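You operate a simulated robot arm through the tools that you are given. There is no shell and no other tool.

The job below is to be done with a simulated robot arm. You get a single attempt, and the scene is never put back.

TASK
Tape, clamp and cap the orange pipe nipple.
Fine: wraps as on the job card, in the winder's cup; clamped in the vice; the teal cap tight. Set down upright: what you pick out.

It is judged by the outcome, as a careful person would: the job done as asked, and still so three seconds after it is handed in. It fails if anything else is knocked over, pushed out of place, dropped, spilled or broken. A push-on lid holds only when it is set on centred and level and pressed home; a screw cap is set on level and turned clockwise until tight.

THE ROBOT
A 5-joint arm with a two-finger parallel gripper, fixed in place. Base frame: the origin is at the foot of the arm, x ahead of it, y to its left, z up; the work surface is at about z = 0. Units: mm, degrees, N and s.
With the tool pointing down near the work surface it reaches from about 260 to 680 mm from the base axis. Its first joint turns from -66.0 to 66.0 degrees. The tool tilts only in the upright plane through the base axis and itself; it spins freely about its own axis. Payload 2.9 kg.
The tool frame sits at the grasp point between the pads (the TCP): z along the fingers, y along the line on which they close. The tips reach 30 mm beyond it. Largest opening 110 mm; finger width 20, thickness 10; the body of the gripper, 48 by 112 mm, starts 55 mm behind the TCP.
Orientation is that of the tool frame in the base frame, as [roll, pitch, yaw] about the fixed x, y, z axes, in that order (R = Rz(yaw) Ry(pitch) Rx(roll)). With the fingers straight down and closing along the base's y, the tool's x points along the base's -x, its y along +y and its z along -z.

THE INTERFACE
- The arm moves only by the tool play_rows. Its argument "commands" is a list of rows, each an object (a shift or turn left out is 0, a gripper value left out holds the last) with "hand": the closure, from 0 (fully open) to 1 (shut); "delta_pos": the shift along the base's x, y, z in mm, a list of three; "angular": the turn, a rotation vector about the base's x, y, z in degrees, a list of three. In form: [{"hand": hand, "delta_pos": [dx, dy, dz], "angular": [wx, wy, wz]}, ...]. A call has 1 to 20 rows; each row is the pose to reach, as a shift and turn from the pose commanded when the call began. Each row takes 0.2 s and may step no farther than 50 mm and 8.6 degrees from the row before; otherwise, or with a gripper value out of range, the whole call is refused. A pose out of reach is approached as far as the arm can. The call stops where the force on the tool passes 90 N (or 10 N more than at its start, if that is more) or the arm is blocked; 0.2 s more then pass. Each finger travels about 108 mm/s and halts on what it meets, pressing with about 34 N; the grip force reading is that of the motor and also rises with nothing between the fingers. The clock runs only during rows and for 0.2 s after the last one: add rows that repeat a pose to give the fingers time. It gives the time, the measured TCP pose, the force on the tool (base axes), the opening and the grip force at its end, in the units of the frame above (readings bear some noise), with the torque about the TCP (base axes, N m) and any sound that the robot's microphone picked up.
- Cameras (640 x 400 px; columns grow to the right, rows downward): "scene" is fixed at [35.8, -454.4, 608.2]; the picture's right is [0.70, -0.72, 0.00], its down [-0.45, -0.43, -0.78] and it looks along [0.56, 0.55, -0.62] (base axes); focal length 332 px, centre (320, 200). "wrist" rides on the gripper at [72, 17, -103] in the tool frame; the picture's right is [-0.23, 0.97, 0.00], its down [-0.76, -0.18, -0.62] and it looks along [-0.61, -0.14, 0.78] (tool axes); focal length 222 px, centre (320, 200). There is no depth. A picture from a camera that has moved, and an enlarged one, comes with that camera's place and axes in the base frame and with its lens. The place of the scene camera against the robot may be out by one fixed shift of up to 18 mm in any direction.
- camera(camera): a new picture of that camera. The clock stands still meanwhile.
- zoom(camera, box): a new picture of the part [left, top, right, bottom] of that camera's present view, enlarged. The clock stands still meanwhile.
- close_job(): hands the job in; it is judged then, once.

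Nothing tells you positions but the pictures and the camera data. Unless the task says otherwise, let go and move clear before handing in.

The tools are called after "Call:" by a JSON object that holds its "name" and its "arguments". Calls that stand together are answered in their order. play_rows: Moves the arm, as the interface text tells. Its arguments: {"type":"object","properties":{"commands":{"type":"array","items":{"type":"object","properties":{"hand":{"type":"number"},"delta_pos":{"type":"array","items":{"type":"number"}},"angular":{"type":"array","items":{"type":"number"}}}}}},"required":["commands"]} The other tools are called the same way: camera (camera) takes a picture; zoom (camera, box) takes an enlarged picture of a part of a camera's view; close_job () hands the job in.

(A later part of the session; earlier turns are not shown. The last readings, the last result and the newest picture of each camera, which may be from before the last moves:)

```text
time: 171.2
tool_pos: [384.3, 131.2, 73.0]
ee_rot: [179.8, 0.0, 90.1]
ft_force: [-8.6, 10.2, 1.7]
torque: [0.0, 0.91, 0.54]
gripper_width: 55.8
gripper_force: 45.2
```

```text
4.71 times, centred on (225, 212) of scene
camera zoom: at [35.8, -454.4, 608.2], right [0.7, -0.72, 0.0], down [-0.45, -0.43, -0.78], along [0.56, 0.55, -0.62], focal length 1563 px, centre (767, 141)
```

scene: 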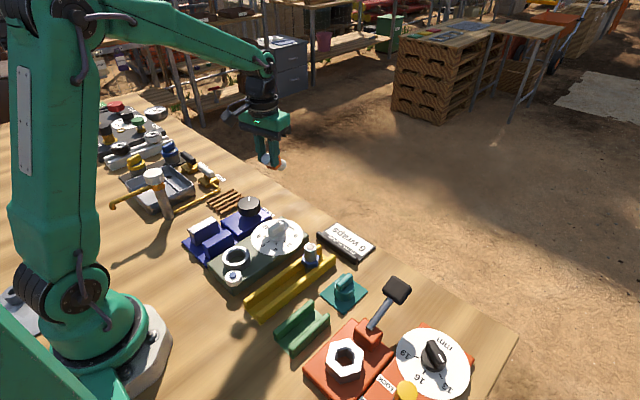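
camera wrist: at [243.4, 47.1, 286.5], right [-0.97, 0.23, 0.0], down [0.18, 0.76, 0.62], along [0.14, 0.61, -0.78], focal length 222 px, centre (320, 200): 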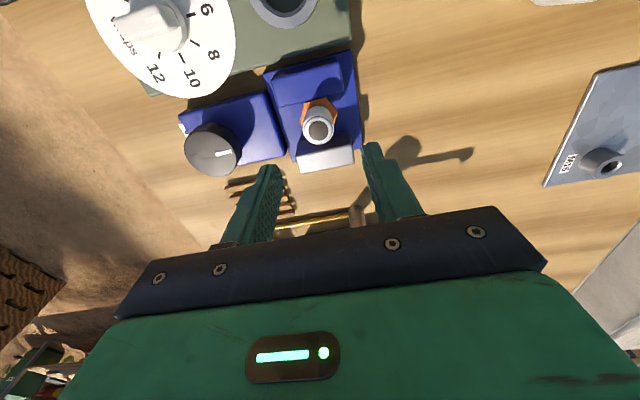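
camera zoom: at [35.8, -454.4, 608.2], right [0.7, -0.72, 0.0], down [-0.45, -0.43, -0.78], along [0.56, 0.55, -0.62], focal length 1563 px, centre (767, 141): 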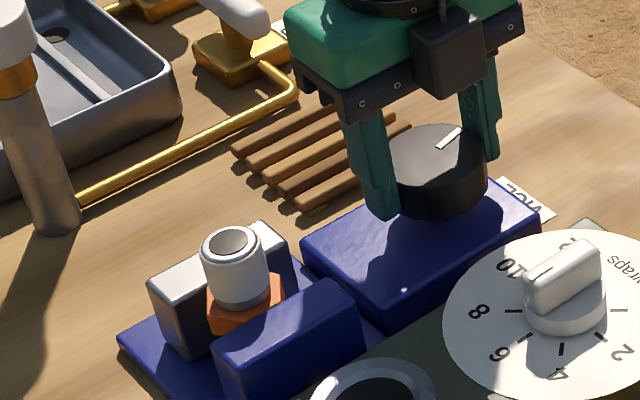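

Call:
{"name": "play_rows", "arguments": {"commands": [{"delta_pos": [-0.2, 0.3, 0], "angular": [0, 0, -5]}, {"delta_pos": [-0.4, 0.6, 0], "angular": [0, 0, -12]}, {"delta_pos": [-0.4, 0.6, 0], "angular": [0, 0, -19]}, {"delta_pos": [-0.4, 0.6, 0], "angular": [0, 0, -25]}, {"delta_pos": [-0.4, 0.6, 0], "angular": [0, 0, -30]}, {"delta_pos": [-0.4, 0.6, 0], "angular": [0, 0, -30]}]}}

Call:
{"name": "camera", "arguments": {"camera": "wrist"}}

Call:
{"name": "zoom", "arguments": {"camera": "scene", "box": [160, 170, 290, 255]}}

```text
time: 172.6
tool_pos: [385.9, 130.2, 72.7]
ee_rot: [179.9, 0.0, 60.1]
ft_force: [5.3, 1.1, -5.0]
torque: [-0.04, 0.79, 0.72]
gripper_width: 55.7
gripper_force: 45.3
```

```text
taken
camera wrist: at [436.3, 185.4, 176.4], right [0.73, -0.68, 0.0], down [-0.54, -0.57, 0.62], along [-0.42, -0.45, -0.78], focal length 222 px, centre (320, 200)
```

wrist: 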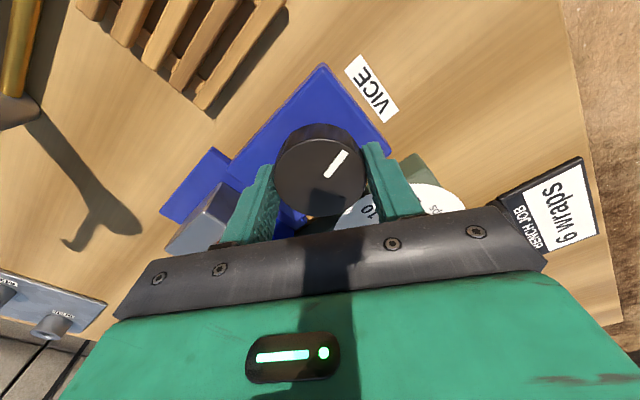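

```text
4.71 times, centred on (225, 212) of scene
camera zoom: at [35.9, -454.4, 608.2], right [0.7, -0.72, 0.0], down [-0.45, -0.43, -0.78], along [0.56, 0.55, -0.62], focal length 1563 px, centre (767, 141)
```

zoom: 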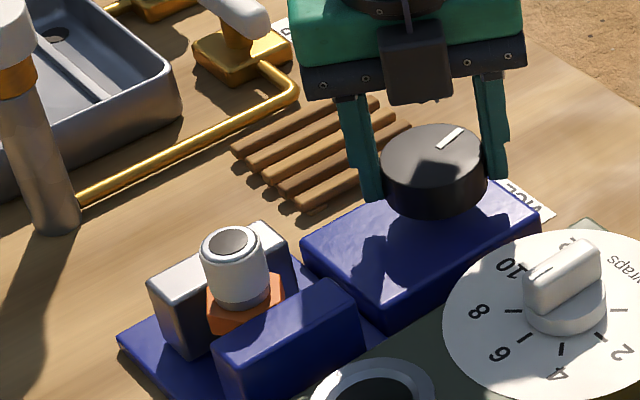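

The knob has stalled (torque 0.7 N·m, fingers slipping), so the vice is tight. I release and check the clamp from above.

Call:
{"name": "play_rows", "arguments": {"commands": [{"hand": 0.4}, {"hand": 0.29}, {"hand": 0.29}, {"delta_pos": [0, 0, 25]}, {"delta_pos": [0, 0, 65]}, {"delta_pos": [0, 0, 110]}, {"delta_pos": [-30, 0, 120], "angular": [0, 0, 8]}, {"delta_pos": [-60, 0, 120], "angular": [0, 0, 16]}, {"delta_pos": [-90, 0, 120], "angular": [0, 0, 24]}, {"delta_pos": [-110, -5, 120], "angular": [0, 0, 30]}, {"delta_pos": [-110, -5, 120], "angular": [0, 0, 30]}]}}

Call:
{"name": "camera", "arguments": {"camera": "wrist"}}

Call:
{"name": "zoom", "arguments": {"camera": "wrist", "box": [220, 40, 420, 165]}}

Call:
{"name": "zoom", "arguments": {"camera": "scene", "box": [165, 195, 255, 255]}}

```text
time: 175.0
tool_pos: [274.1, 127.6, 193.2]
ee_rot: [179.9, -0.2, 90.2]
ft_force: [0.5, -1.1, 0.1]
torque: [0.0, 0.0, -0.02]
gripper_width: 77.9
gripper_force: 0.0
```

```text
taken
camera wrist: at [291.4, 200.6, 296.2], right [0.97, -0.22, 0.0], down [-0.18, -0.76, 0.62], along [-0.14, -0.61, -0.78], focal length 222 px, centre (320, 200)
```

wrist: 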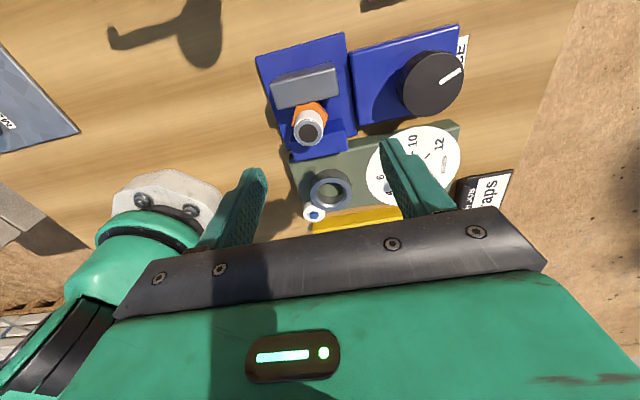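

```text
3.20 times, centred on (320, 102) of wrist
camera zoom: at [291.4, 200.6, 296.2], right [0.97, -0.22, 0.0], down [-0.18, -0.76, 0.62], along [-0.14, -0.61, -0.78], focal length 711 px, centre (320, 512)
```

zoom: 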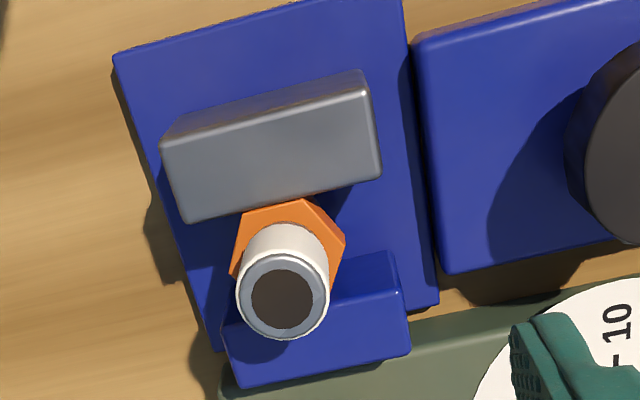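

```text
6.67 times, centred on (210, 225) of scene
camera zoom: at [35.8, -454.4, 608.2], right [0.7, -0.72, 0.0], down [-0.45, -0.43, -0.78], along [0.56, 0.55, -0.62], focal length 2215 px, centre (1053, 33)
```

zoom: 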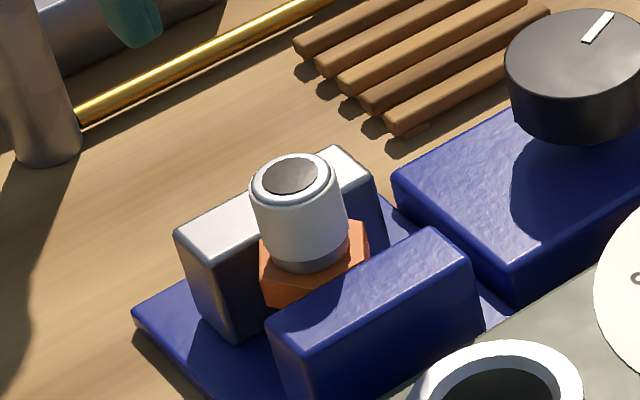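

I look closer at how the jaws meet the hex.

Call:
{"name": "zoom", "arguments": {"camera": "wrist", "box": [270, 60, 350, 160]}}

Call:
{"name": "zoom", "arguments": {"camera": "scene", "box": [190, 205, 240, 245]}}

```text
4.00 times, centred on (310, 110) of wrist
camera zoom: at [291.4, 200.6, 296.2], right [0.97, -0.22, 0.0], down [-0.18, -0.76, 0.62], along [-0.14, -0.61, -0.78], focal length 888 px, centre (360, 560)
```

zoom: 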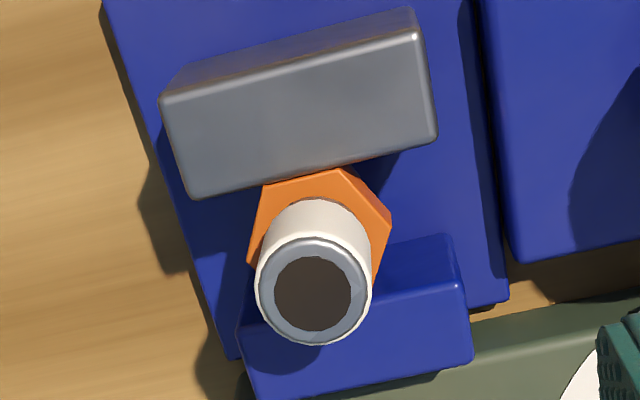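

```text
10.00 times, centred on (215, 225) of scene
camera zoom: at [35.8, -454.4, 608.2], right [0.7, -0.72, 0.0], down [-0.45, -0.43, -0.78], along [0.56, 0.55, -0.62], focal length 3322 px, centre (1370, -50)
```

zoom: 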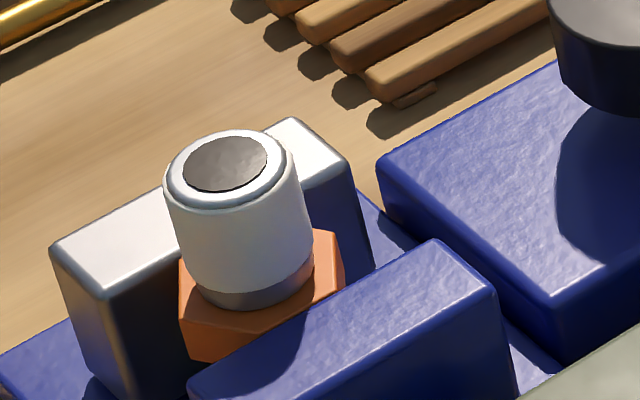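

The hex is squeezed flat between the jaws and the knob stalled, so it is clamped. Next I go to look at the teal cap.

Call:
{"name": "play_rows", "arguments": {"commands": [{"delta_pos": [7, -22, 0], "angular": [0, 0, 8]}, {"delta_pos": [14, -46, 0], "angular": [0, 0, 16]}, {"delta_pos": [21, -70, 0], "angular": [0, 0, 24]}, {"delta_pos": [28, -94, 0], "angular": [0, 0, 32]}, {"delta_pos": [35, -118, 0], "angular": [0, 0, 40]}, {"delta_pos": [42, -142, 0], "angular": [0, 0, 48]}, {"delta_pos": [49, -166, 0], "angular": [0, 0, 56]}, {"delta_pos": [56, -190, 0], "angular": [0, 0, 64]}, {"delta_pos": [63, -214, 0], "angular": [0, 0, 72]}, {"delta_pos": [70, -238, 0], "angular": [0, 0, 80]}, {"delta_pos": [76, -258, 0], "angular": [0, 0, 87]}, {"delta_pos": [76, -258, 0], "angular": [0, 0, 89.8]}, {"delta_pos": [76, -258, 0], "angular": [0, 0, 89.8]}]}}

Call:
{"name": "camera", "arguments": {"camera": "wrist"}}

Call:
{"name": "zoom", "arguments": {"camera": "wrist", "box": [240, 80, 400, 180]}}

Call:
{"name": "zoom", "arguments": {"camera": "scene", "box": [300, 250, 400, 320]}}

```text
time: 177.8
tool_pos: [351.2, -131.6, 192.9]
ee_rot: [-180.0, 0.0, 180.0]
ft_force: [-0.1, -0.3, -0.2]
torque: [-0.02, -0.03, 0.02]
gripper_width: 78.2
gripper_force: 0.0
```

```text
taken
camera wrist: at [278.7, -113.4, 296.1], right [0.23, 0.97, 0.0], down [0.76, -0.18, 0.62], along [0.61, -0.14, -0.78], focal length 222 px, centre (320, 200)
```

wrist: 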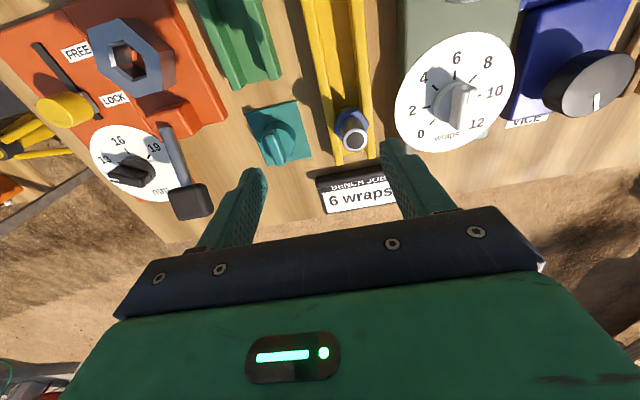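

```text
4.00 times, centred on (320, 130) of wrist
camera zoom: at [278.7, -113.4, 296.1], right [0.23, 0.97, 0.0], down [0.76, -0.18, 0.62], along [0.61, -0.14, -0.78], focal length 888 px, centre (320, 480)
```

zoom: 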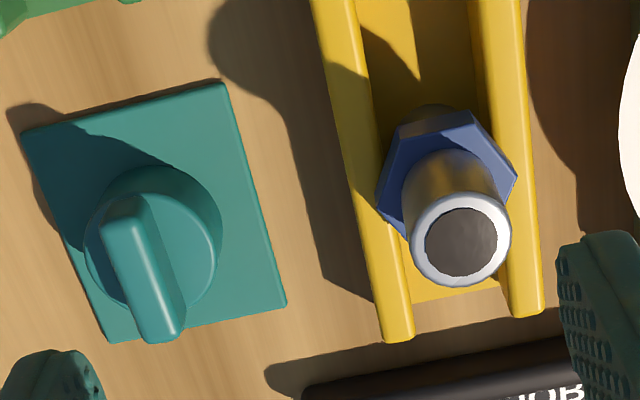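

```text
5.71 times, centred on (350, 285) of scene
camera zoom: at [35.8, -454.4, 608.2], right [0.7, -0.72, 0.0], down [-0.45, -0.43, -0.78], along [0.56, 0.55, -0.62], focal length 1898 px, centre (149, -286)
```

zoom: 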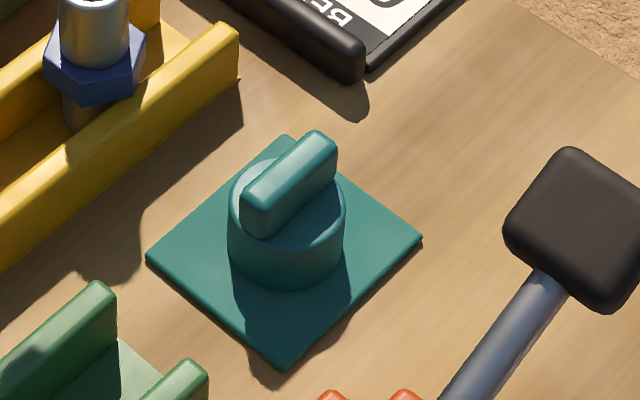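

The teal cap sits near (379, −191) with its wing along x. I move over it for a precise look.

Call:
{"name": "play_rows", "arguments": {"commands": [{"delta_pos": [9, -20, 0], "hand": 0.4}, {"delta_pos": [18, -40, 0], "hand": 0.5}, {"delta_pos": [28, -59, -20]}, {"delta_pos": [28, -59, -30]}, {"delta_pos": [28, -59, -30]}]}}

Call:
{"name": "camera", "arguments": {"camera": "wrist"}}

Call:
{"name": "zoom", "arguments": {"camera": "wrist", "box": [240, 80, 400, 180]}}

```text
time: 179.0
tool_pos: [380.9, -190.2, 163.6]
ee_rot: [179.9, 0.0, 179.9]
ft_force: [-0.5, -0.7, 0.8]
torque: [0.03, -0.04, -0.01]
gripper_width: 54.9
gripper_force: 0.2
```

```text
taken
camera wrist: at [308.1, -172.6, 266.4], right [0.23, 0.97, 0.0], down [0.76, -0.18, 0.62], along [0.61, -0.14, -0.78], focal length 222 px, centre (320, 200)
```

wrist: 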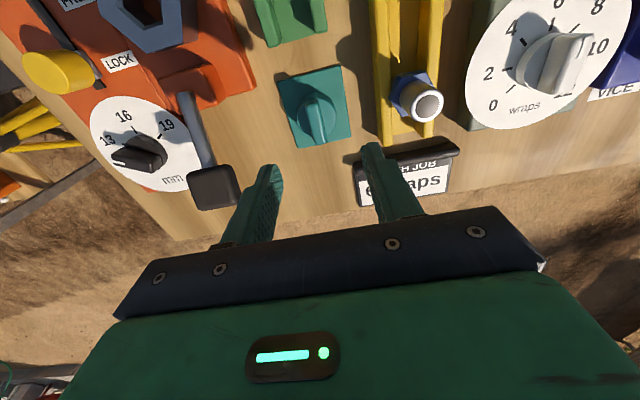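

```text
4.00 times, centred on (320, 130) of wrist
camera zoom: at [308.1, -172.6, 266.4], right [0.23, 0.97, 0.0], down [0.76, -0.18, 0.62], along [0.61, -0.14, -0.78], focal length 888 px, centre (320, 480)
```

zoom: 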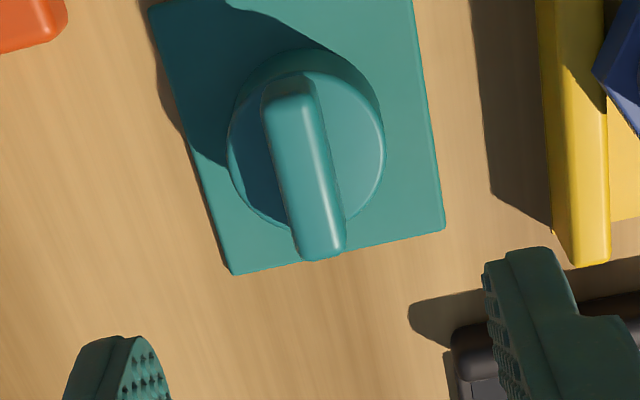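

Triangulated: cap centre ≈ (385.5, −194.6), wing top z ≈ 38 along x. I correct position and descend in stages.

Call:
{"name": "play_rows", "arguments": {"commands": [{"delta_pos": [3, -2.5, -20]}, {"delta_pos": [5.4, -5, -45]}, {"delta_pos": [5.4, -5, -65]}, {"delta_pos": [5.4, -5, -65]}, {"delta_pos": [5.4, -5, -65]}]}}

Call:
{"name": "zoom", "arguments": {"camera": "wrist", "box": [240, 90, 400, 190]}}

Call:
{"name": "zoom", "arguments": {"camera": "scene", "box": [300, 230, 400, 320]}}

```text
time: 180.2
tool_pos: [383.8, -196.9, 96.8]
ee_rot: [-180.0, -0.1, 179.9]
ft_force: [-0.1, 0.2, -0.1]
torque: [0.0, 0.02, 0.03]
gripper_width: 54.8
gripper_force: 0.1
```

```text
4.00 times, centred on (320, 140) of wrist
camera zoom: at [312.4, -179.4, 200.3], right [0.23, 0.97, 0.0], down [0.76, -0.18, 0.62], along [0.61, -0.14, -0.78], focal length 888 px, centre (320, 440)
```

zoom: 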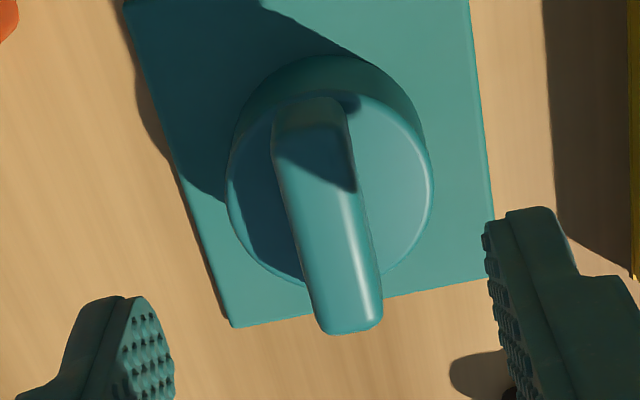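

```text
4.44 times, centred on (350, 275) of scene
camera zoom: at [35.8, -454.4, 608.2], right [0.7, -0.72, 0.0], down [-0.45, -0.43, -0.78], along [0.56, 0.55, -0.62], focal length 1476 px, centre (187, -133)
```

zoom: 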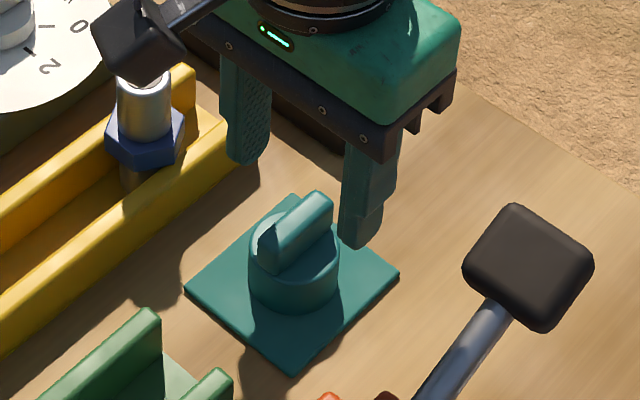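

Offset is about (+1.6, +1.9). I correct, lower to wing height and grip.

Call:
{"name": "play_rows", "arguments": {"commands": [{"delta_pos": [1.6, 1.9, -12]}, {"delta_pos": [1.6, 1.9, -25]}, {"delta_pos": [1.6, 1.9, -25]}]}}

Call:
{"name": "zoom", "arguments": {"camera": "wrist", "box": [240, 100, 400, 200]}}

```text
time: 181.0
tool_pos: [386.4, -195.9, 70.5]
ee_rot: [-180.0, 0.0, 179.9]
ft_force: [-0.4, 0.3, 0.4]
torque: [-0.01, 0.04, -0.01]
gripper_width: 54.8
gripper_force: 0.0
```

```text
4.00 times, centred on (320, 150) of wrist
camera zoom: at [313.6, -177.3, 174.4], right [0.23, 0.97, 0.0], down [0.76, -0.18, 0.62], along [0.61, -0.14, -0.78], focal length 888 px, centre (320, 400)
```

zoom: 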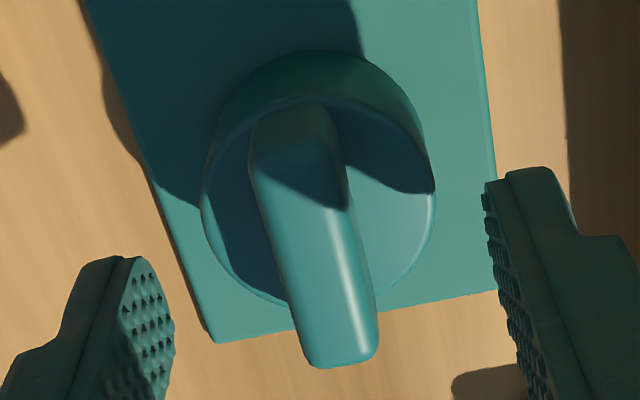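

Call:
{"name": "play_rows", "arguments": {"commands": [{"delta_pos": [0.5, -0.4, -7]}, {"delta_pos": [0.5, -0.4, -13]}, {"delta_pos": [0.5, -0.4, -13]}, {"delta_pos": [0.5, -0.4, -13], "hand": 0.7}, {"delta_pos": [0.5, -0.4, -13], "hand": 0.82}, {"delta_pos": [0.5, -0.4, -13], "hand": 1}, {"delta_pos": [0.5, -0.4, -13], "hand": 1}]}}

Call:
{"name": "zoom", "arguments": {"camera": "wrist", "box": [240, 100, 400, 200]}}

Call:
{"name": "zoom", "arguments": {"camera": "scene", "box": [310, 240, 390, 310]}}

```text
time: 182.6
tool_pos: [387.0, -194.9, 58.3]
ee_rot: [179.9, 0.2, 179.9]
ft_force: [0.5, -4.9, 5.6]
torque: [-0.19, -0.08, -0.01]
gripper_width: 13.2
gripper_force: 34.1
```

```text
4.00 times, centred on (320, 150) of wrist
camera zoom: at [314.2, -177.7, 162.0], right [0.23, 0.97, 0.0], down [0.76, -0.18, 0.62], along [0.61, -0.14, -0.78], focal length 888 px, centre (320, 400)
```

zoom: 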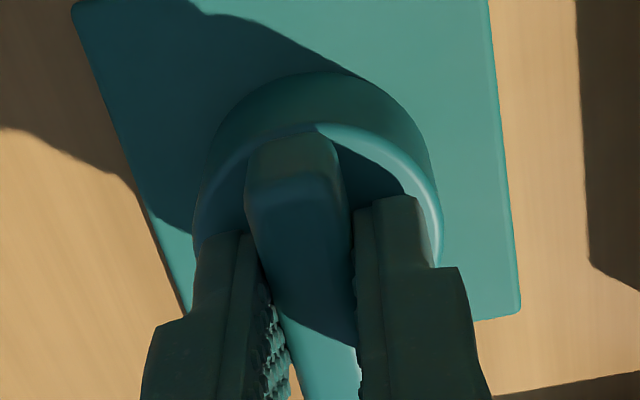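

```text
5.71 times, centred on (350, 275) of scene
camera zoom: at [35.8, -454.4, 608.2], right [0.7, -0.72, 0.0], down [-0.45, -0.43, -0.78], along [0.56, 0.55, -0.62], focal length 1898 px, centre (149, -229)
```

zoom: 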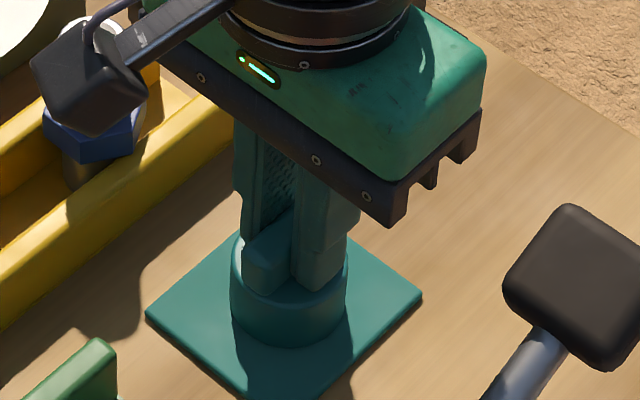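

Wing gripped (13.2 mm). I lift gently and check that the cap comes free of its stand.

Call:
{"name": "play_rows", "arguments": {"commands": [{"delta_pos": [0, 0, 1.5]}, {"delta_pos": [0, 0, 3]}, {"delta_pos": [0, 0, 5]}, {"delta_pos": [0, 0, 5]}]}}

Call:
{"name": "zoom", "arguments": {"camera": "scene", "box": [310, 240, 390, 310]}}

```text
time: 183.6
tool_pos: [386.1, -195.0, 65.3]
ee_rot: [-180.0, 0.1, 180.0]
ft_force: [-0.2, -0.8, -1.0]
torque: [0.01, 0.0, 0.02]
gripper_width: 13.1
gripper_force: 33.8
```

```text
5.71 times, centred on (350, 275) of scene
camera zoom: at [35.8, -454.4, 608.2], right [0.7, -0.72, 0.0], down [-0.45, -0.43, -0.78], along [0.56, 0.55, -0.62], focal length 1898 px, centre (149, -229)
```

zoom: 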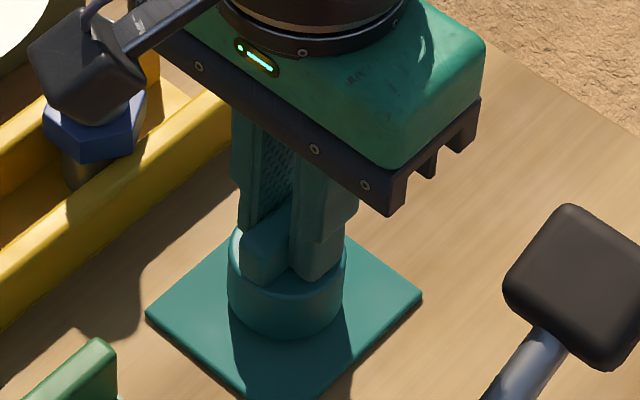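

The cap lifts free. I raise it and carry it towards the vice, rotating the tool so there's a full clockwise range available.

Call:
{"name": "play_rows", "arguments": {"commands": [{"delta_pos": [0, 0, 15]}, {"delta_pos": [0, 0, 35]}, {"delta_pos": [0, 0, 58]}, {"delta_pos": [0, 0, 82]}, {"delta_pos": [0, 0, 106]}, {"delta_pos": [0, 0, 130]}, {"delta_pos": [0, 0, 140]}, {"delta_pos": [0, 0, 140]}]}}

Call:
{"name": "camera", "arguments": {"camera": "scene"}}

Call:
{"name": "zoom", "arguments": {"camera": "wrist", "box": [240, 100, 400, 200]}}

```text
time: 185.4
tool_pos: [386.4, -195.5, 207.6]
ee_rot: [180.0, 0.0, 179.8]
ft_force: [0.4, 0.4, -0.7]
torque: [0.02, 0.02, 0.03]
gripper_width: 13.3
gripper_force: 34.4
```

```text
taken
```

scene: 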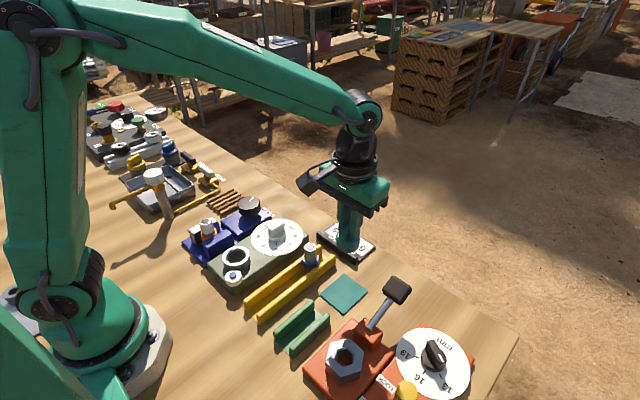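

```text
4.00 times, centred on (320, 150) of wrist
camera zoom: at [313.7, -178.4, 309.5], right [0.23, 0.97, 0.0], down [0.76, -0.18, 0.62], along [0.61, -0.14, -0.78], focal length 888 px, centre (320, 400)
```

zoom: 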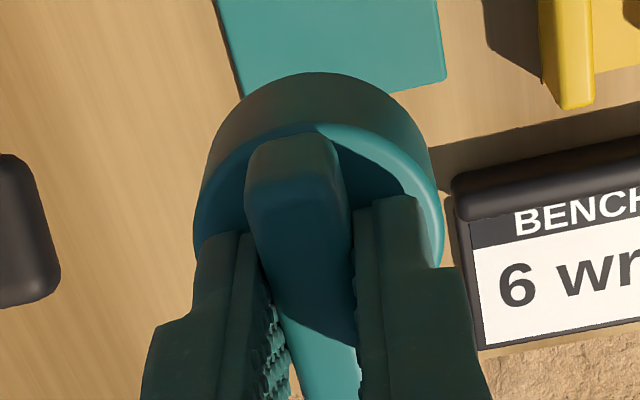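

Cap held level, ~1.6 mm off the tool axis. I carry it to above the clamped nipple, turning to yaw 330 to leave a long clockwise range.

Call:
{"name": "play_rows", "arguments": {"commands": [{"delta_pos": [-3, 8, 0], "angular": [0, 0, 4]}, {"delta_pos": [-8, 22, 0], "angular": [0, 0, 12]}, {"delta_pos": [-15, 39, 0], "angular": [0, 0, 20]}, {"delta_pos": [-22, 56, 0], "angular": [0, 0, 28]}, {"delta_pos": [-29, 74, 0], "angular": [0, 0, 36]}, {"delta_pos": [-36, 92, 0], "angular": [0, 0, 44]}, {"delta_pos": [-43, 110, 0], "angular": [0, 0, 52]}, {"delta_pos": [-50, 128, 0], "angular": [0, 0, 60]}, {"delta_pos": [-57, 146, 0], "angular": [0, 0, 68]}, {"delta_pos": [-64, 164, 0], "angular": [0, 0, 76]}, {"delta_pos": [-72, 182, 0], "angular": [0, 0, 84]}, {"delta_pos": [-80, 200, 0], "angular": [0, 0, 92]}, {"delta_pos": [-87, 218, 0], "angular": [0, 0, 100]}, {"delta_pos": [-94, 236, 0], "angular": [0, 0, 108]}, {"delta_pos": [-101, 254, 0], "angular": [0, 0, 116]}, {"delta_pos": [-108, 272, 0], "angular": [0, 0, 124]}, {"delta_pos": [-115, 290, 0], "angular": [0, 0, 132]}, {"delta_pos": [-121, 305, 0], "angular": [0, 0, 140]}, {"delta_pos": [-125.4, 316, 0], "angular": [0, 0, 148]}, {"delta_pos": [-125.4, 316, 0], "angular": [0, 0, 150]}]}}

Call:
{"name": "camera", "arguments": {"camera": "wrist"}}

Call:
{"name": "zoom", "arguments": {"camera": "wrist", "box": [240, 60, 400, 160]}}

Call:
{"name": "zoom", "arguments": {"camera": "scene", "box": [140, 130, 280, 250]}}

```text
time: 189.6
tool_pos: [260.1, 122.6, 205.2]
ee_rot: [179.7, 0.1, -29.9]
ft_force: [0.0, -0.1, -0.4]
torque: [0.02, 0.01, -0.01]
gripper_width: 12.9
gripper_force: 33.4
```

```text
taken
camera wrist: at [314.6, 72.6, 308.1], right [-0.68, -0.73, 0.0], down [-0.57, 0.54, 0.62], along [-0.46, 0.42, -0.78], focal length 222 px, centre (320, 200)
```

wrist: 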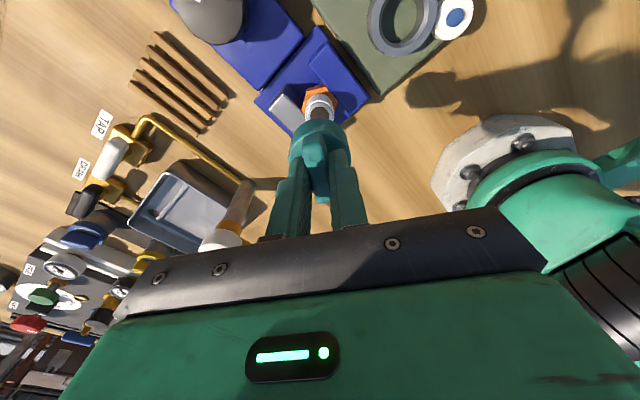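

```text
4.00 times, centred on (320, 110) of wrist
camera zoom: at [314.6, 72.6, 308.1], right [-0.68, -0.73, 0.0], down [-0.57, 0.54, 0.62], along [-0.46, 0.42, -0.78], focal length 888 px, centre (320, 560)
```

zoom: 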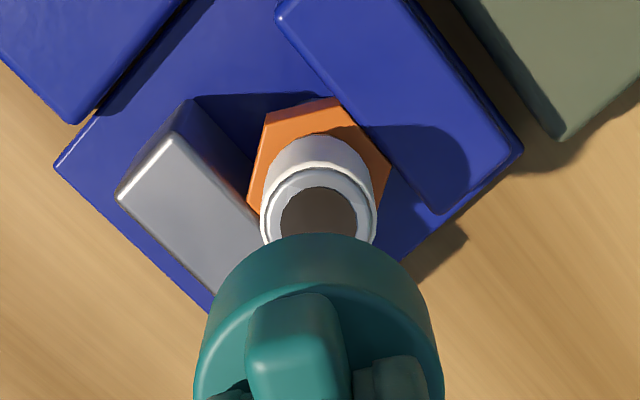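

```text
3.33 times, centred on (210, 190) of scene
camera zoom: at [35.8, -454.4, 608.2], right [0.7, -0.72, 0.0], down [-0.45, -0.43, -0.78], along [0.56, 0.55, -0.62], focal length 1107 px, centre (687, 233)
```

zoom: 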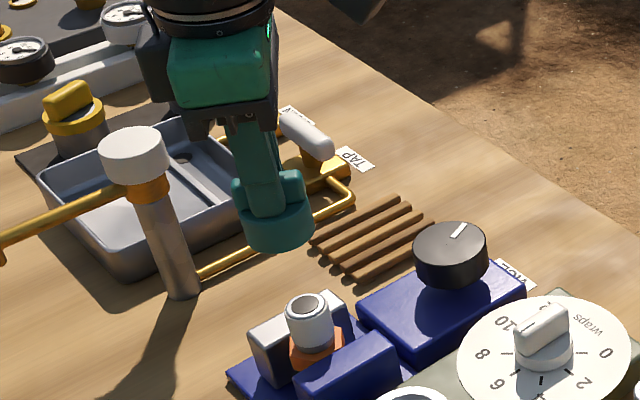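

The cap and nipple axes agree to about half a millimetre in this view. I lower to just above the nipple and check again.

Call:
{"name": "play_rows", "arguments": {"commands": [{"delta_pos": [0, 0, -12]}, {"delta_pos": [0, 0, -26]}, {"delta_pos": [0, 0, -36]}, {"delta_pos": [0, 0, -36]}, {"delta_pos": [0, 0, -36]}]}}

Call:
{"name": "zoom", "arguments": {"camera": "wrist", "box": [240, 80, 400, 180]}}

Call:
{"name": "zoom", "arguments": {"camera": "scene", "box": [160, 170, 260, 250]}}

```text
time: 190.8
tool_pos: [258.3, 121.8, 170.0]
ee_rot: [180.0, 0.0, -30.1]
ft_force: [0.6, 0.0, -1.5]
torque: [-0.05, 0.01, 0.0]
gripper_width: 13.4
gripper_force: 34.0
```

```text
4.00 times, centred on (320, 130) of wrist
camera zoom: at [313.4, 72.6, 272.7], right [-0.69, -0.73, 0.0], down [-0.57, 0.54, 0.62], along [-0.46, 0.43, -0.78], focal length 888 px, centre (320, 480)
```

zoom: 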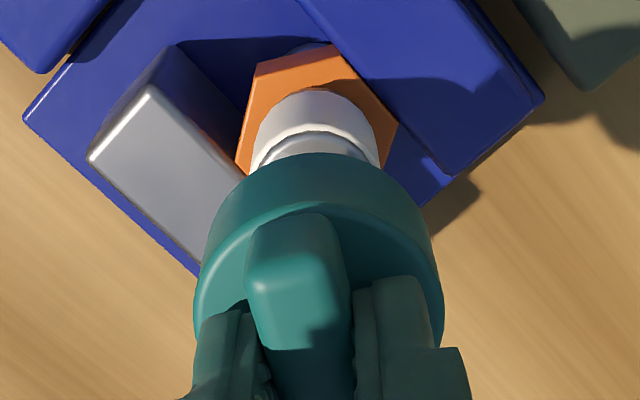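

```text
5.00 times, centred on (210, 210) of scene
camera zoom: at [35.8, -454.4, 608.2], right [0.7, -0.72, 0.0], down [-0.45, -0.43, -0.78], along [0.56, 0.55, -0.62], focal length 1661 px, centre (870, 150)
```

zoom: 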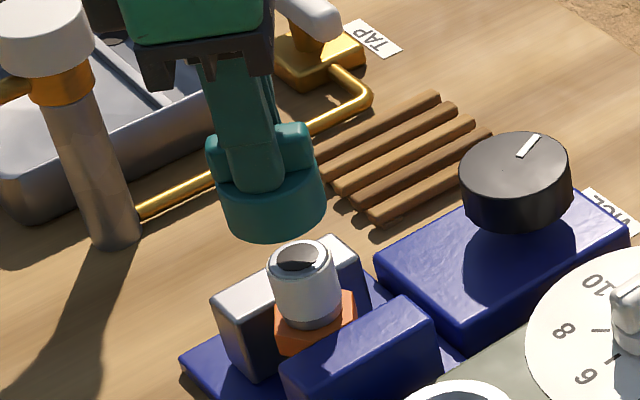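

The scene view hints at a possible offset along the wrist camera's blind axis, so I zoom in to measure it better.

Call:
{"name": "zoom", "arguments": {"camera": "scene", "box": [190, 190, 240, 250]}}

Call:
{"name": "zoom", "arguments": {"camera": "wrist", "box": [270, 110, 370, 172]}}

```text
6.67 times, centred on (215, 220) of scene
camera zoom: at [35.8, -454.4, 608.2], right [0.7, -0.72, 0.0], down [-0.45, -0.43, -0.78], along [0.56, 0.55, -0.62], focal length 2215 px, centre (1020, 67)
```

zoom: 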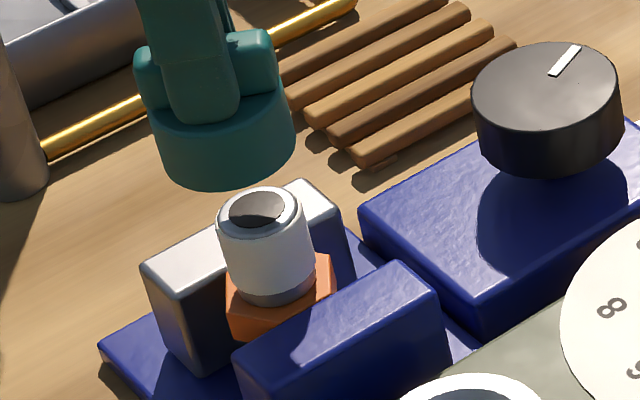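

```text
6.40 times, centred on (320, 141) of wrist
camera zoom: at [313.4, 72.6, 272.7], right [-0.69, -0.73, 0.0], down [-0.57, 0.54, 0.62], along [-0.46, 0.43, -0.78], focal length 1422 px, centre (320, 578)
```

zoom: 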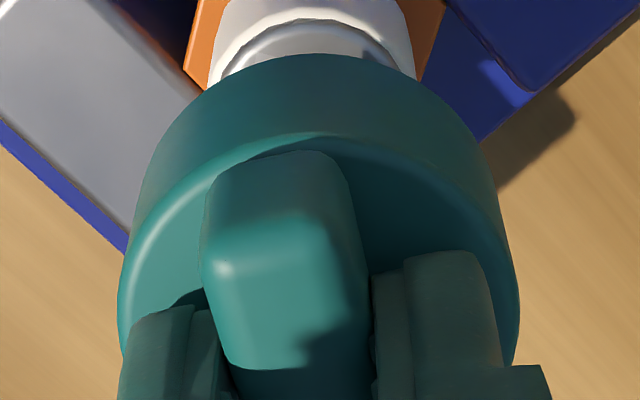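

Combining both views, the cap should shift about 4 mm toward the wrist camera, i.e. (+2.9, −2.7). I apply it and re-measure in the scene view.

Call:
{"name": "play_rows", "arguments": {"commands": [{"delta_pos": [1.5, -1.4, 0]}, {"delta_pos": [2.9, -2.7, 0]}, {"delta_pos": [2.9, -2.7, -6]}, {"delta_pos": [2.9, -2.7, -12]}, {"delta_pos": [2.9, -2.7, -12]}]}}

Call:
{"name": "zoom", "arguments": {"camera": "scene", "box": [190, 190, 240, 250]}}

Call:
{"name": "zoom", "arguments": {"camera": "wrist", "box": [270, 110, 370, 172]}}

```text
time: 192.0
tool_pos: [262.5, 117.8, 157.8]
ee_rot: [179.9, 0.1, -30.1]
ft_force: [-0.9, -0.4, -1.1]
torque: [0.01, 0.02, -0.02]
gripper_width: 13.2
gripper_force: 33.9
```

```text
6.67 times, centred on (215, 220) of scene
camera zoom: at [35.8, -454.4, 608.2], right [0.7, -0.72, 0.0], down [-0.45, -0.43, -0.78], along [0.56, 0.55, -0.62], focal length 2215 px, centre (1020, 67)
```

zoom: 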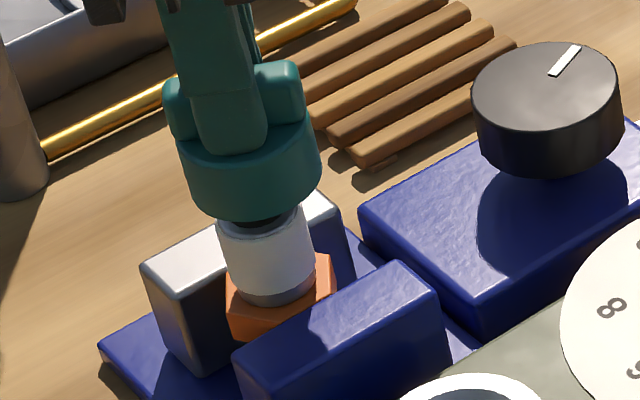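

```text
6.40 times, centred on (320, 141) of wrist
camera zoom: at [317.6, 67.9, 259.9], right [-0.69, -0.73, 0.0], down [-0.57, 0.54, 0.62], along [-0.46, 0.43, -0.78], focal length 1422 px, centre (320, 578)
```

zoom: 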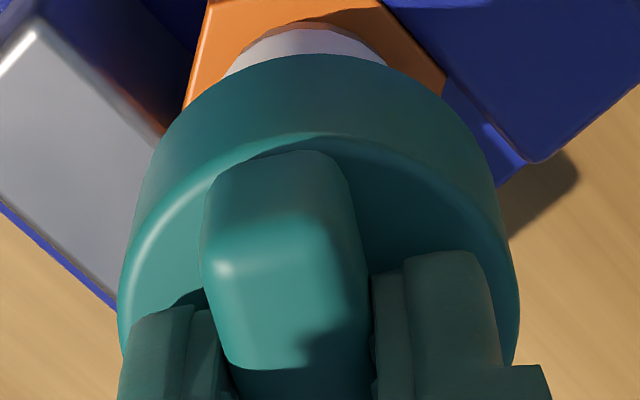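

In the scene view the axes now line up; the wrist view shows ~1 mm left over, so I add (+0.7, +0.7) and lower further.

Call:
{"name": "play_rows", "arguments": {"commands": [{"delta_pos": [0.7, 0.7, -5]}, {"delta_pos": [0.7, 0.7, -10]}, {"delta_pos": [0.7, 0.7, -13]}, {"delta_pos": [0.7, 0.7, -13]}, {"delta_pos": [0.7, 0.7, -13]}]}}

Call:
{"name": "zoom", "arguments": {"camera": "scene", "box": [190, 190, 240, 250]}}

Call:
{"name": "zoom", "arguments": {"camera": "wrist", "box": [250, 100, 390, 188]}}

```text
time: 193.2
tool_pos: [264.4, 117.8, 144.0]
ee_rot: [179.9, 0.1, -30.1]
ft_force: [0.0, 0.2, -1.2]
torque: [-0.02, -0.02, 0.0]
gripper_width: 13.1
gripper_force: 33.4
```

```text
6.67 times, centred on (215, 220) of scene
camera zoom: at [35.8, -454.4, 608.2], right [0.7, -0.72, 0.0], down [-0.45, -0.43, -0.78], along [0.56, 0.55, -0.62], focal length 2215 px, centre (1020, 67)
```

zoom: 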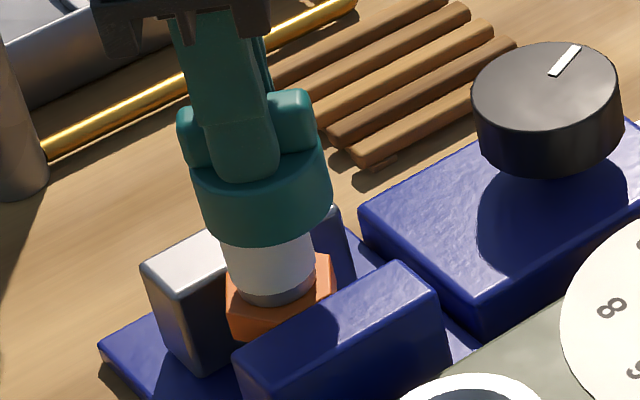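

```text
4.55 times, centred on (320, 144) of wrist
camera zoom: at [319.3, 68.2, 246.7], right [-0.69, -0.73, 0.0], down [-0.57, 0.54, 0.62], along [-0.46, 0.43, -0.78], focal length 1010 px, centre (320, 454)
```

zoom: 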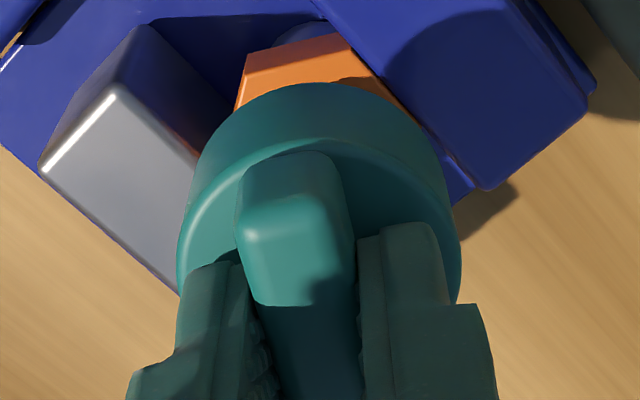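

The cap is now ~3 mm too far in (+x,−y). I shift back by (−2.2, +1.7) and re-check.

Call:
{"name": "play_rows", "arguments": {"commands": [{"delta_pos": [-1.1, 0.9, 3]}, {"delta_pos": [-2.2, 1.7, 3]}, {"delta_pos": [-2.2, 1.7, 3]}, {"delta_pos": [-2.2, 1.7, 3]}]}}

Call:
{"name": "zoom", "arguments": {"camera": "scene", "box": [190, 190, 240, 250]}}

```text
time: 194.2
tool_pos: [263.4, 119.9, 146.1]
ee_rot: [179.9, 0.1, -30.2]
ft_force: [0.9, -0.9, -1.9]
torque: [-0.01, -0.01, 0.01]
gripper_width: 13.5
gripper_force: 34.0
```

```text
6.67 times, centred on (215, 220) of scene
camera zoom: at [35.8, -454.4, 608.2], right [0.7, -0.72, 0.0], down [-0.45, -0.43, -0.78], along [0.56, 0.55, -0.62], focal length 2215 px, centre (1020, 67)
```

zoom: 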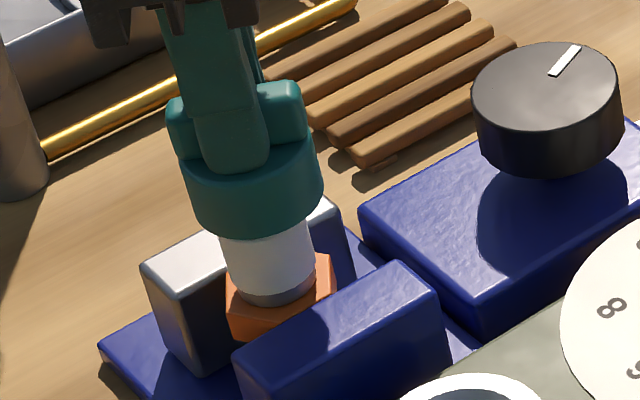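

Aligned along that axis. Now I check the other axis with the wrist camera using the visible hex corners.

Call:
{"name": "zoom", "arguments": {"camera": "wrist", "box": [250, 80, 390, 168]}}

```text
4.55 times, centred on (320, 124) of wrist
camera zoom: at [317.7, 70.5, 250.1], right [-0.69, -0.73, 0.0], down [-0.57, 0.54, 0.62], along [-0.46, 0.43, -0.78], focal length 1010 px, centre (320, 546)
```

zoom: 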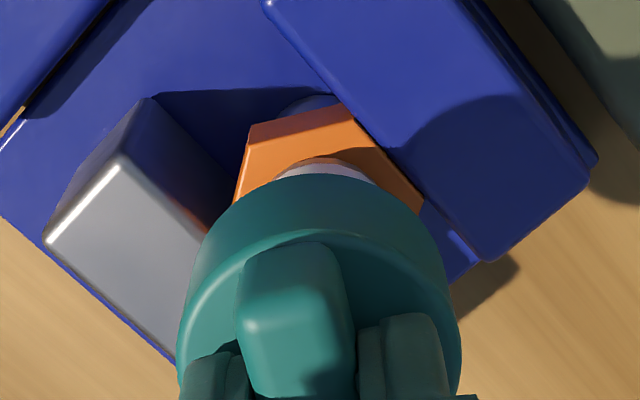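

Lateral alignment is within ~0.5 mm. I nudge (+0.4, −0.4) and lower gently onto the nipple, watching the force.

Call:
{"name": "play_rows", "arguments": {"commands": [{"delta_pos": [0.4, -0.4, -3]}, {"delta_pos": [0.4, -0.4, -6]}, {"delta_pos": [0.4, -0.4, -6]}]}}

Call:
{"name": "play_rows", "arguments": {"commands": [{"delta_pos": [0, 0, -1.5]}, {"delta_pos": [0, 0, -3]}, {"delta_pos": [0, 0, -3]}]}}

```text
time: 195.0
tool_pos: [264.4, 119.7, 141.0]
ee_rot: [-179.9, 0.0, -30.1]
ft_force: [-8.0, -1.4, 33.6]
torque: [0.12, 0.9, 0.05]
gripper_width: 13.1
gripper_force: 33.6
```

```text
time: 195.8
tool_pos: [264.9, 119.9, 141.1]
ee_rot: [-179.9, -0.1, -30.1]
ft_force: [-11.9, -9.0, 72.8]
torque: [-0.06, 1.65, 0.03]
gripper_width: 13.4
gripper_force: 33.7
```

Contact is on the (−x,+y) side, so the cap must move that way. I back off, shift (−1.8, +0.8), and try again with finer steps.

Call:
{"name": "play_rows", "arguments": {"commands": [{"delta_pos": [0, 0, 3]}, {"delta_pos": [0, 0, 6]}, {"delta_pos": [-1, 0.4, 6]}, {"delta_pos": [-1.8, 0.8, 6]}, {"delta_pos": [-1.8, 0.8, 4]}, {"delta_pos": [-1.8, 0.8, 3]}, {"delta_pos": [-1.8, 0.8, 3]}]}}

Call:
{"name": "play_rows", "arguments": {"commands": [{"delta_pos": [0, 0, -0.7]}, {"delta_pos": [0, 0, -1.4]}, {"delta_pos": [0, 0, -1.4]}]}}

```text
time: 197.4
tool_pos: [261.6, 120.8, 140.0]
ee_rot: [179.8, 0.2, -30.0]
ft_force: [0.2, 0.4, -1.5]
torque: [0.0, -0.01, 0.03]
gripper_width: 13.1
gripper_force: 34.0
```

```text
time: 198.2
tool_pos: [260.5, 122.2, 139.7]
ee_rot: [179.9, 0.1, -30.1]
ft_force: [2.2, 0.0, -0.5]
torque: [0.02, -0.1, -0.01]
gripper_width: 13.4
gripper_force: 34.6
```

Better: no resistance at the earlier contact height. I continue down in small steps.

Call:
{"name": "play_rows", "arguments": {"commands": [{"delta_pos": [0, 0, -0.7]}, {"delta_pos": [0, 0, -1.4]}, {"delta_pos": [0, 0, -1.4]}]}}

Call:
{"name": "play_rows", "arguments": {"commands": [{"delta_pos": [0, 0, -0.7]}, {"delta_pos": [0, 0, -1.4]}, {"delta_pos": [0, 0, -1.4]}]}}

```text
time: 199.0
tool_pos: [260.3, 120.3, 137.7]
ee_rot: [179.8, 0.1, -30.1]
ft_force: [1.0, -0.2, -1.5]
torque: [-0.03, -0.05, -0.01]
gripper_width: 13.2
gripper_force: 34.3
```

```text
time: 199.8
tool_pos: [260.9, 120.8, 136.7]
ee_rot: [179.9, 0.2, -30.0]
ft_force: [-0.2, 0.4, -1.6]
torque: [-0.04, -0.03, 0.0]
gripper_width: 13.2
gripper_force: 34.1
```

The cap is sliding over the thread. I continue.

Call:
{"name": "play_rows", "arguments": {"commands": [{"delta_pos": [0, 0, -1]}, {"delta_pos": [0, 0, -2]}, {"delta_pos": [0, 0, -2]}]}}

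Call:
{"name": "play_rows", "arguments": {"commands": [{"delta_pos": [0, 0, -1]}, {"delta_pos": [0, 0, -2]}, {"delta_pos": [0, 0, -2]}]}}

Call:
{"name": "zoom", "arguments": {"camera": "scene", "box": [190, 190, 240, 250]}}

```text
time: 200.6
tool_pos: [260.5, 121.6, 134.4]
ee_rot: [179.9, 0.2, -30.1]
ft_force: [3.2, -7.9, 1.3]
torque: [-0.43, -0.25, 0.03]
gripper_width: 12.9
gripper_force: 34.5
```

```text
time: 201.4
tool_pos: [260.0, 120.5, 132.9]
ee_rot: [179.8, 0.0, -30.2]
ft_force: [-4.4, -1.2, 5.3]
torque: [-0.12, 0.34, 0.0]
gripper_width: 13.3
gripper_force: 34.5
```

```text
6.67 times, centred on (215, 220) of scene
camera zoom: at [35.8, -454.4, 608.2], right [0.7, -0.72, 0.0], down [-0.45, -0.43, -0.78], along [0.56, 0.55, -0.62], focal length 2215 px, centre (1020, 67)
```

zoom: 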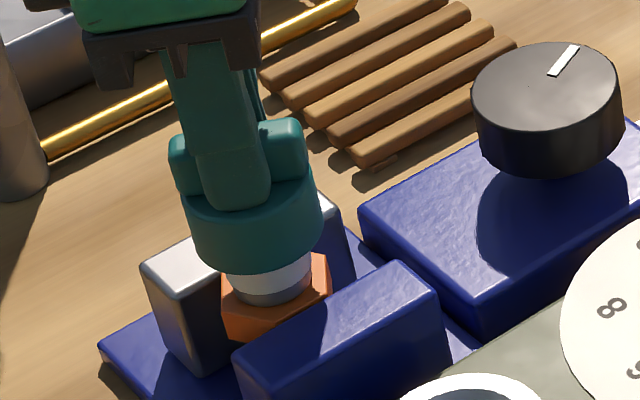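

Call:
{"name": "play_rows", "arguments": {"commands": [{"delta_pos": [0, 0, -1]}, {"delta_pos": [0, 0, -2]}, {"delta_pos": [0, 0, -2]}]}}

Call:
{"name": "zoom", "arguments": {"camera": "wrist", "box": [250, 80, 390, 168]}}

Call:
{"name": "zoom", "arguments": {"camera": "scene", "box": [195, 205, 235, 245]}}

```text
time: 202.2
tool_pos: [260.9, 120.5, 130.1]
ee_rot: [179.8, 0.1, -30.1]
ft_force: [-12.7, 5.2, 22.1]
torque: [0.21, 0.9, -0.01]
gripper_width: 13.2
gripper_force: 33.8
```

```text
4.55 times, centred on (320, 124) of wrist
camera zoom: at [315.4, 71.1, 234.0], right [-0.68, -0.73, 0.0], down [-0.57, 0.54, 0.62], along [-0.46, 0.43, -0.78], focal length 1010 px, centre (320, 546)
```

zoom: 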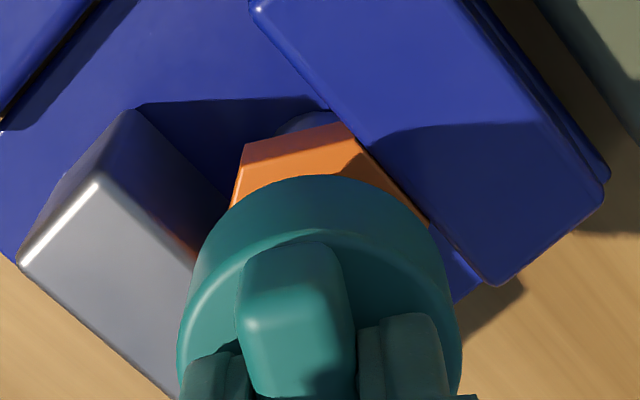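

```text
10.00 times, centred on (215, 225) of scene
camera zoom: at [35.7, -454.4, 608.2], right [0.7, -0.72, 0.0], down [-0.45, -0.43, -0.78], along [0.56, 0.55, -0.62], focal length 3322 px, centre (1370, -50)
```

zoom: 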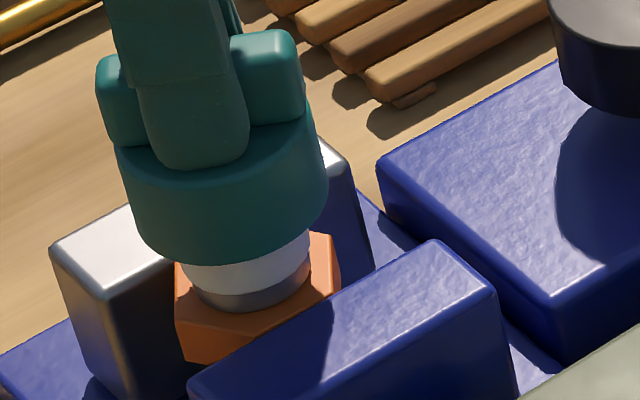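

The cap is ~10 mm over the thread with light contact. I recentre slightly and start turning clockwise with light downward pressure.

Call:
{"name": "play_rows", "arguments": {"commands": [{"delta_pos": [-0.4, 0.2, 0.4], "angular": [0, 0, 0]}, {"delta_pos": [-0.8, 0.3, 0.4], "angular": [0, 0, -3]}, {"delta_pos": [-0.8, 0.3, 0.3], "angular": [0, 0, -9]}, {"delta_pos": [-0.8, 0.3, 0.2], "angular": [0, 0, -16]}, {"delta_pos": [-0.8, 0.3, 0.1], "angular": [0, 0, -23]}, {"delta_pos": [-0.8, 0.3, 0], "angular": [0, 0, -30]}, {"delta_pos": [-0.8, 0.3, -0.1], "angular": [0, 0, -37]}, {"delta_pos": [-0.8, 0.3, -0.2], "angular": [0, 0, -44]}, {"delta_pos": [-0.8, 0.3, -0.3], "angular": [0, 0, -51]}, {"delta_pos": [-0.8, 0.3, -0.4], "angular": [0, 0, -58]}, {"delta_pos": [-0.8, 0.3, -0.5], "angular": [0, 0, -60]}]}}

Call:
{"name": "zoom", "arguments": {"camera": "scene", "box": [195, 205, 235, 245]}}

```text
time: 204.6
tool_pos: [260.7, 119.7, 130.8]
ee_rot: [180.0, 0.0, -90.1]
ft_force: [-4.6, 21.4, -0.6]
torque: [1.22, 0.28, -0.02]
gripper_width: 13.1
gripper_force: 34.4
```

```text
10.00 times, centred on (215, 225) of scene
camera zoom: at [35.8, -454.4, 608.2], right [0.7, -0.72, 0.0], down [-0.45, -0.43, -0.78], along [0.56, 0.55, -0.62], focal length 3322 px, centre (1370, -50)
```

zoom: 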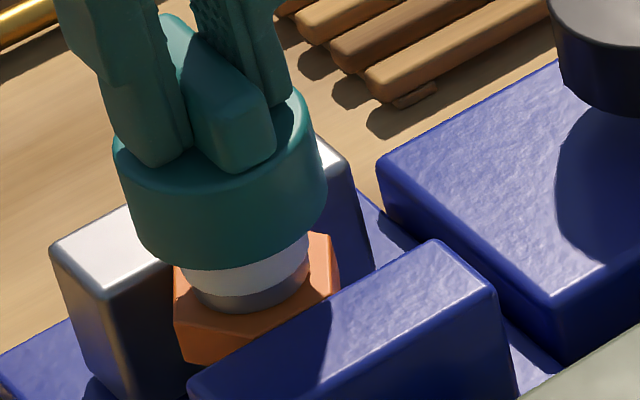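

Side load built up in +y; I relieve it and press down a little to find the seat again.

Call:
{"name": "play_rows", "arguments": {"commands": [{"delta_pos": [-0.1, 0.5, 0]}, {"delta_pos": [-0.2, 1.1, 0]}, {"delta_pos": [-0.2, 1.1, -0.7]}, {"delta_pos": [-0.2, 1.1, -1.5]}, {"delta_pos": [-0.2, 1.1, -1.5]}]}}

```text
time: 205.8
tool_pos: [260.6, 121.0, 131.4]
ee_rot: [-180.0, 0.0, -90.2]
ft_force: [-9.4, -11.5, 57.2]
torque: [-1.08, 0.64, 0.02]
gripper_width: 13.2
gripper_force: 34.2
```

Seat contact is firm at z ≈ 130.8. I reduce the push to a moderate level and turn clockwise with it.

Call:
{"name": "play_rows", "arguments": {"commands": [{"delta_pos": [0, 0.2, 1.0], "angular": [0, 0, 0]}, {"delta_pos": [0, 0.3, 1.0], "angular": [0, 0, -4]}, {"delta_pos": [0, 0.3, 0.9], "angular": [0, 0, -11]}, {"delta_pos": [0, 0.3, 0.8], "angular": [0, 0, -18]}, {"delta_pos": [0, 0.3, 0.7], "angular": [0, 0, -25]}, {"delta_pos": [0, 0.3, 0.6], "angular": [0, 0, -32]}, {"delta_pos": [0, 0.3, 0.5], "angular": [0, 0, -39]}, {"delta_pos": [0, 0.3, 0.4], "angular": [0, 0, -46]}, {"delta_pos": [0, 0.3, 0.3], "angular": [0, 0, -53]}, {"delta_pos": [0, 0.3, 0.2], "angular": [0, 0, -60]}, {"delta_pos": [0, 0.3, 0.2], "angular": [0, 0, -60]}]}}

Call:
{"name": "zoom", "arguments": {"camera": "scene", "box": [195, 205, 235, 245]}}

```text
time: 208.2
tool_pos: [260.7, 123.9, 129.1]
ee_rot: [-180.0, 0.1, -150.2]
ft_force: [7.5, -35.3, 47.0]
torque: [-1.84, -0.51, 0.02]
gripper_width: 13.5
gripper_force: 34.3
```

```text
10.00 times, centred on (215, 225) of scene
camera zoom: at [35.7, -454.5, 608.2], right [0.7, -0.72, 0.0], down [-0.45, -0.43, -0.78], along [0.56, 0.55, -0.62], focal length 3322 px, centre (1370, -50)
```

zoom: 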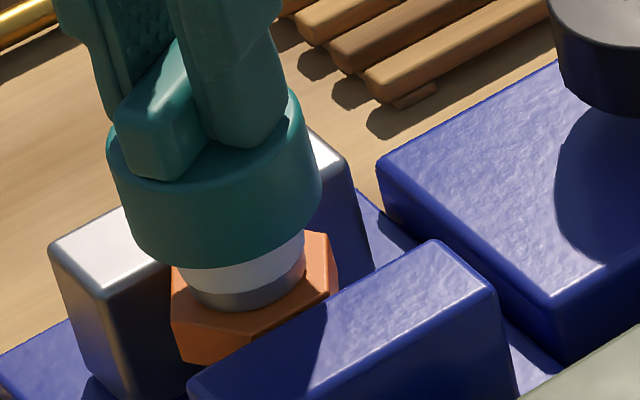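

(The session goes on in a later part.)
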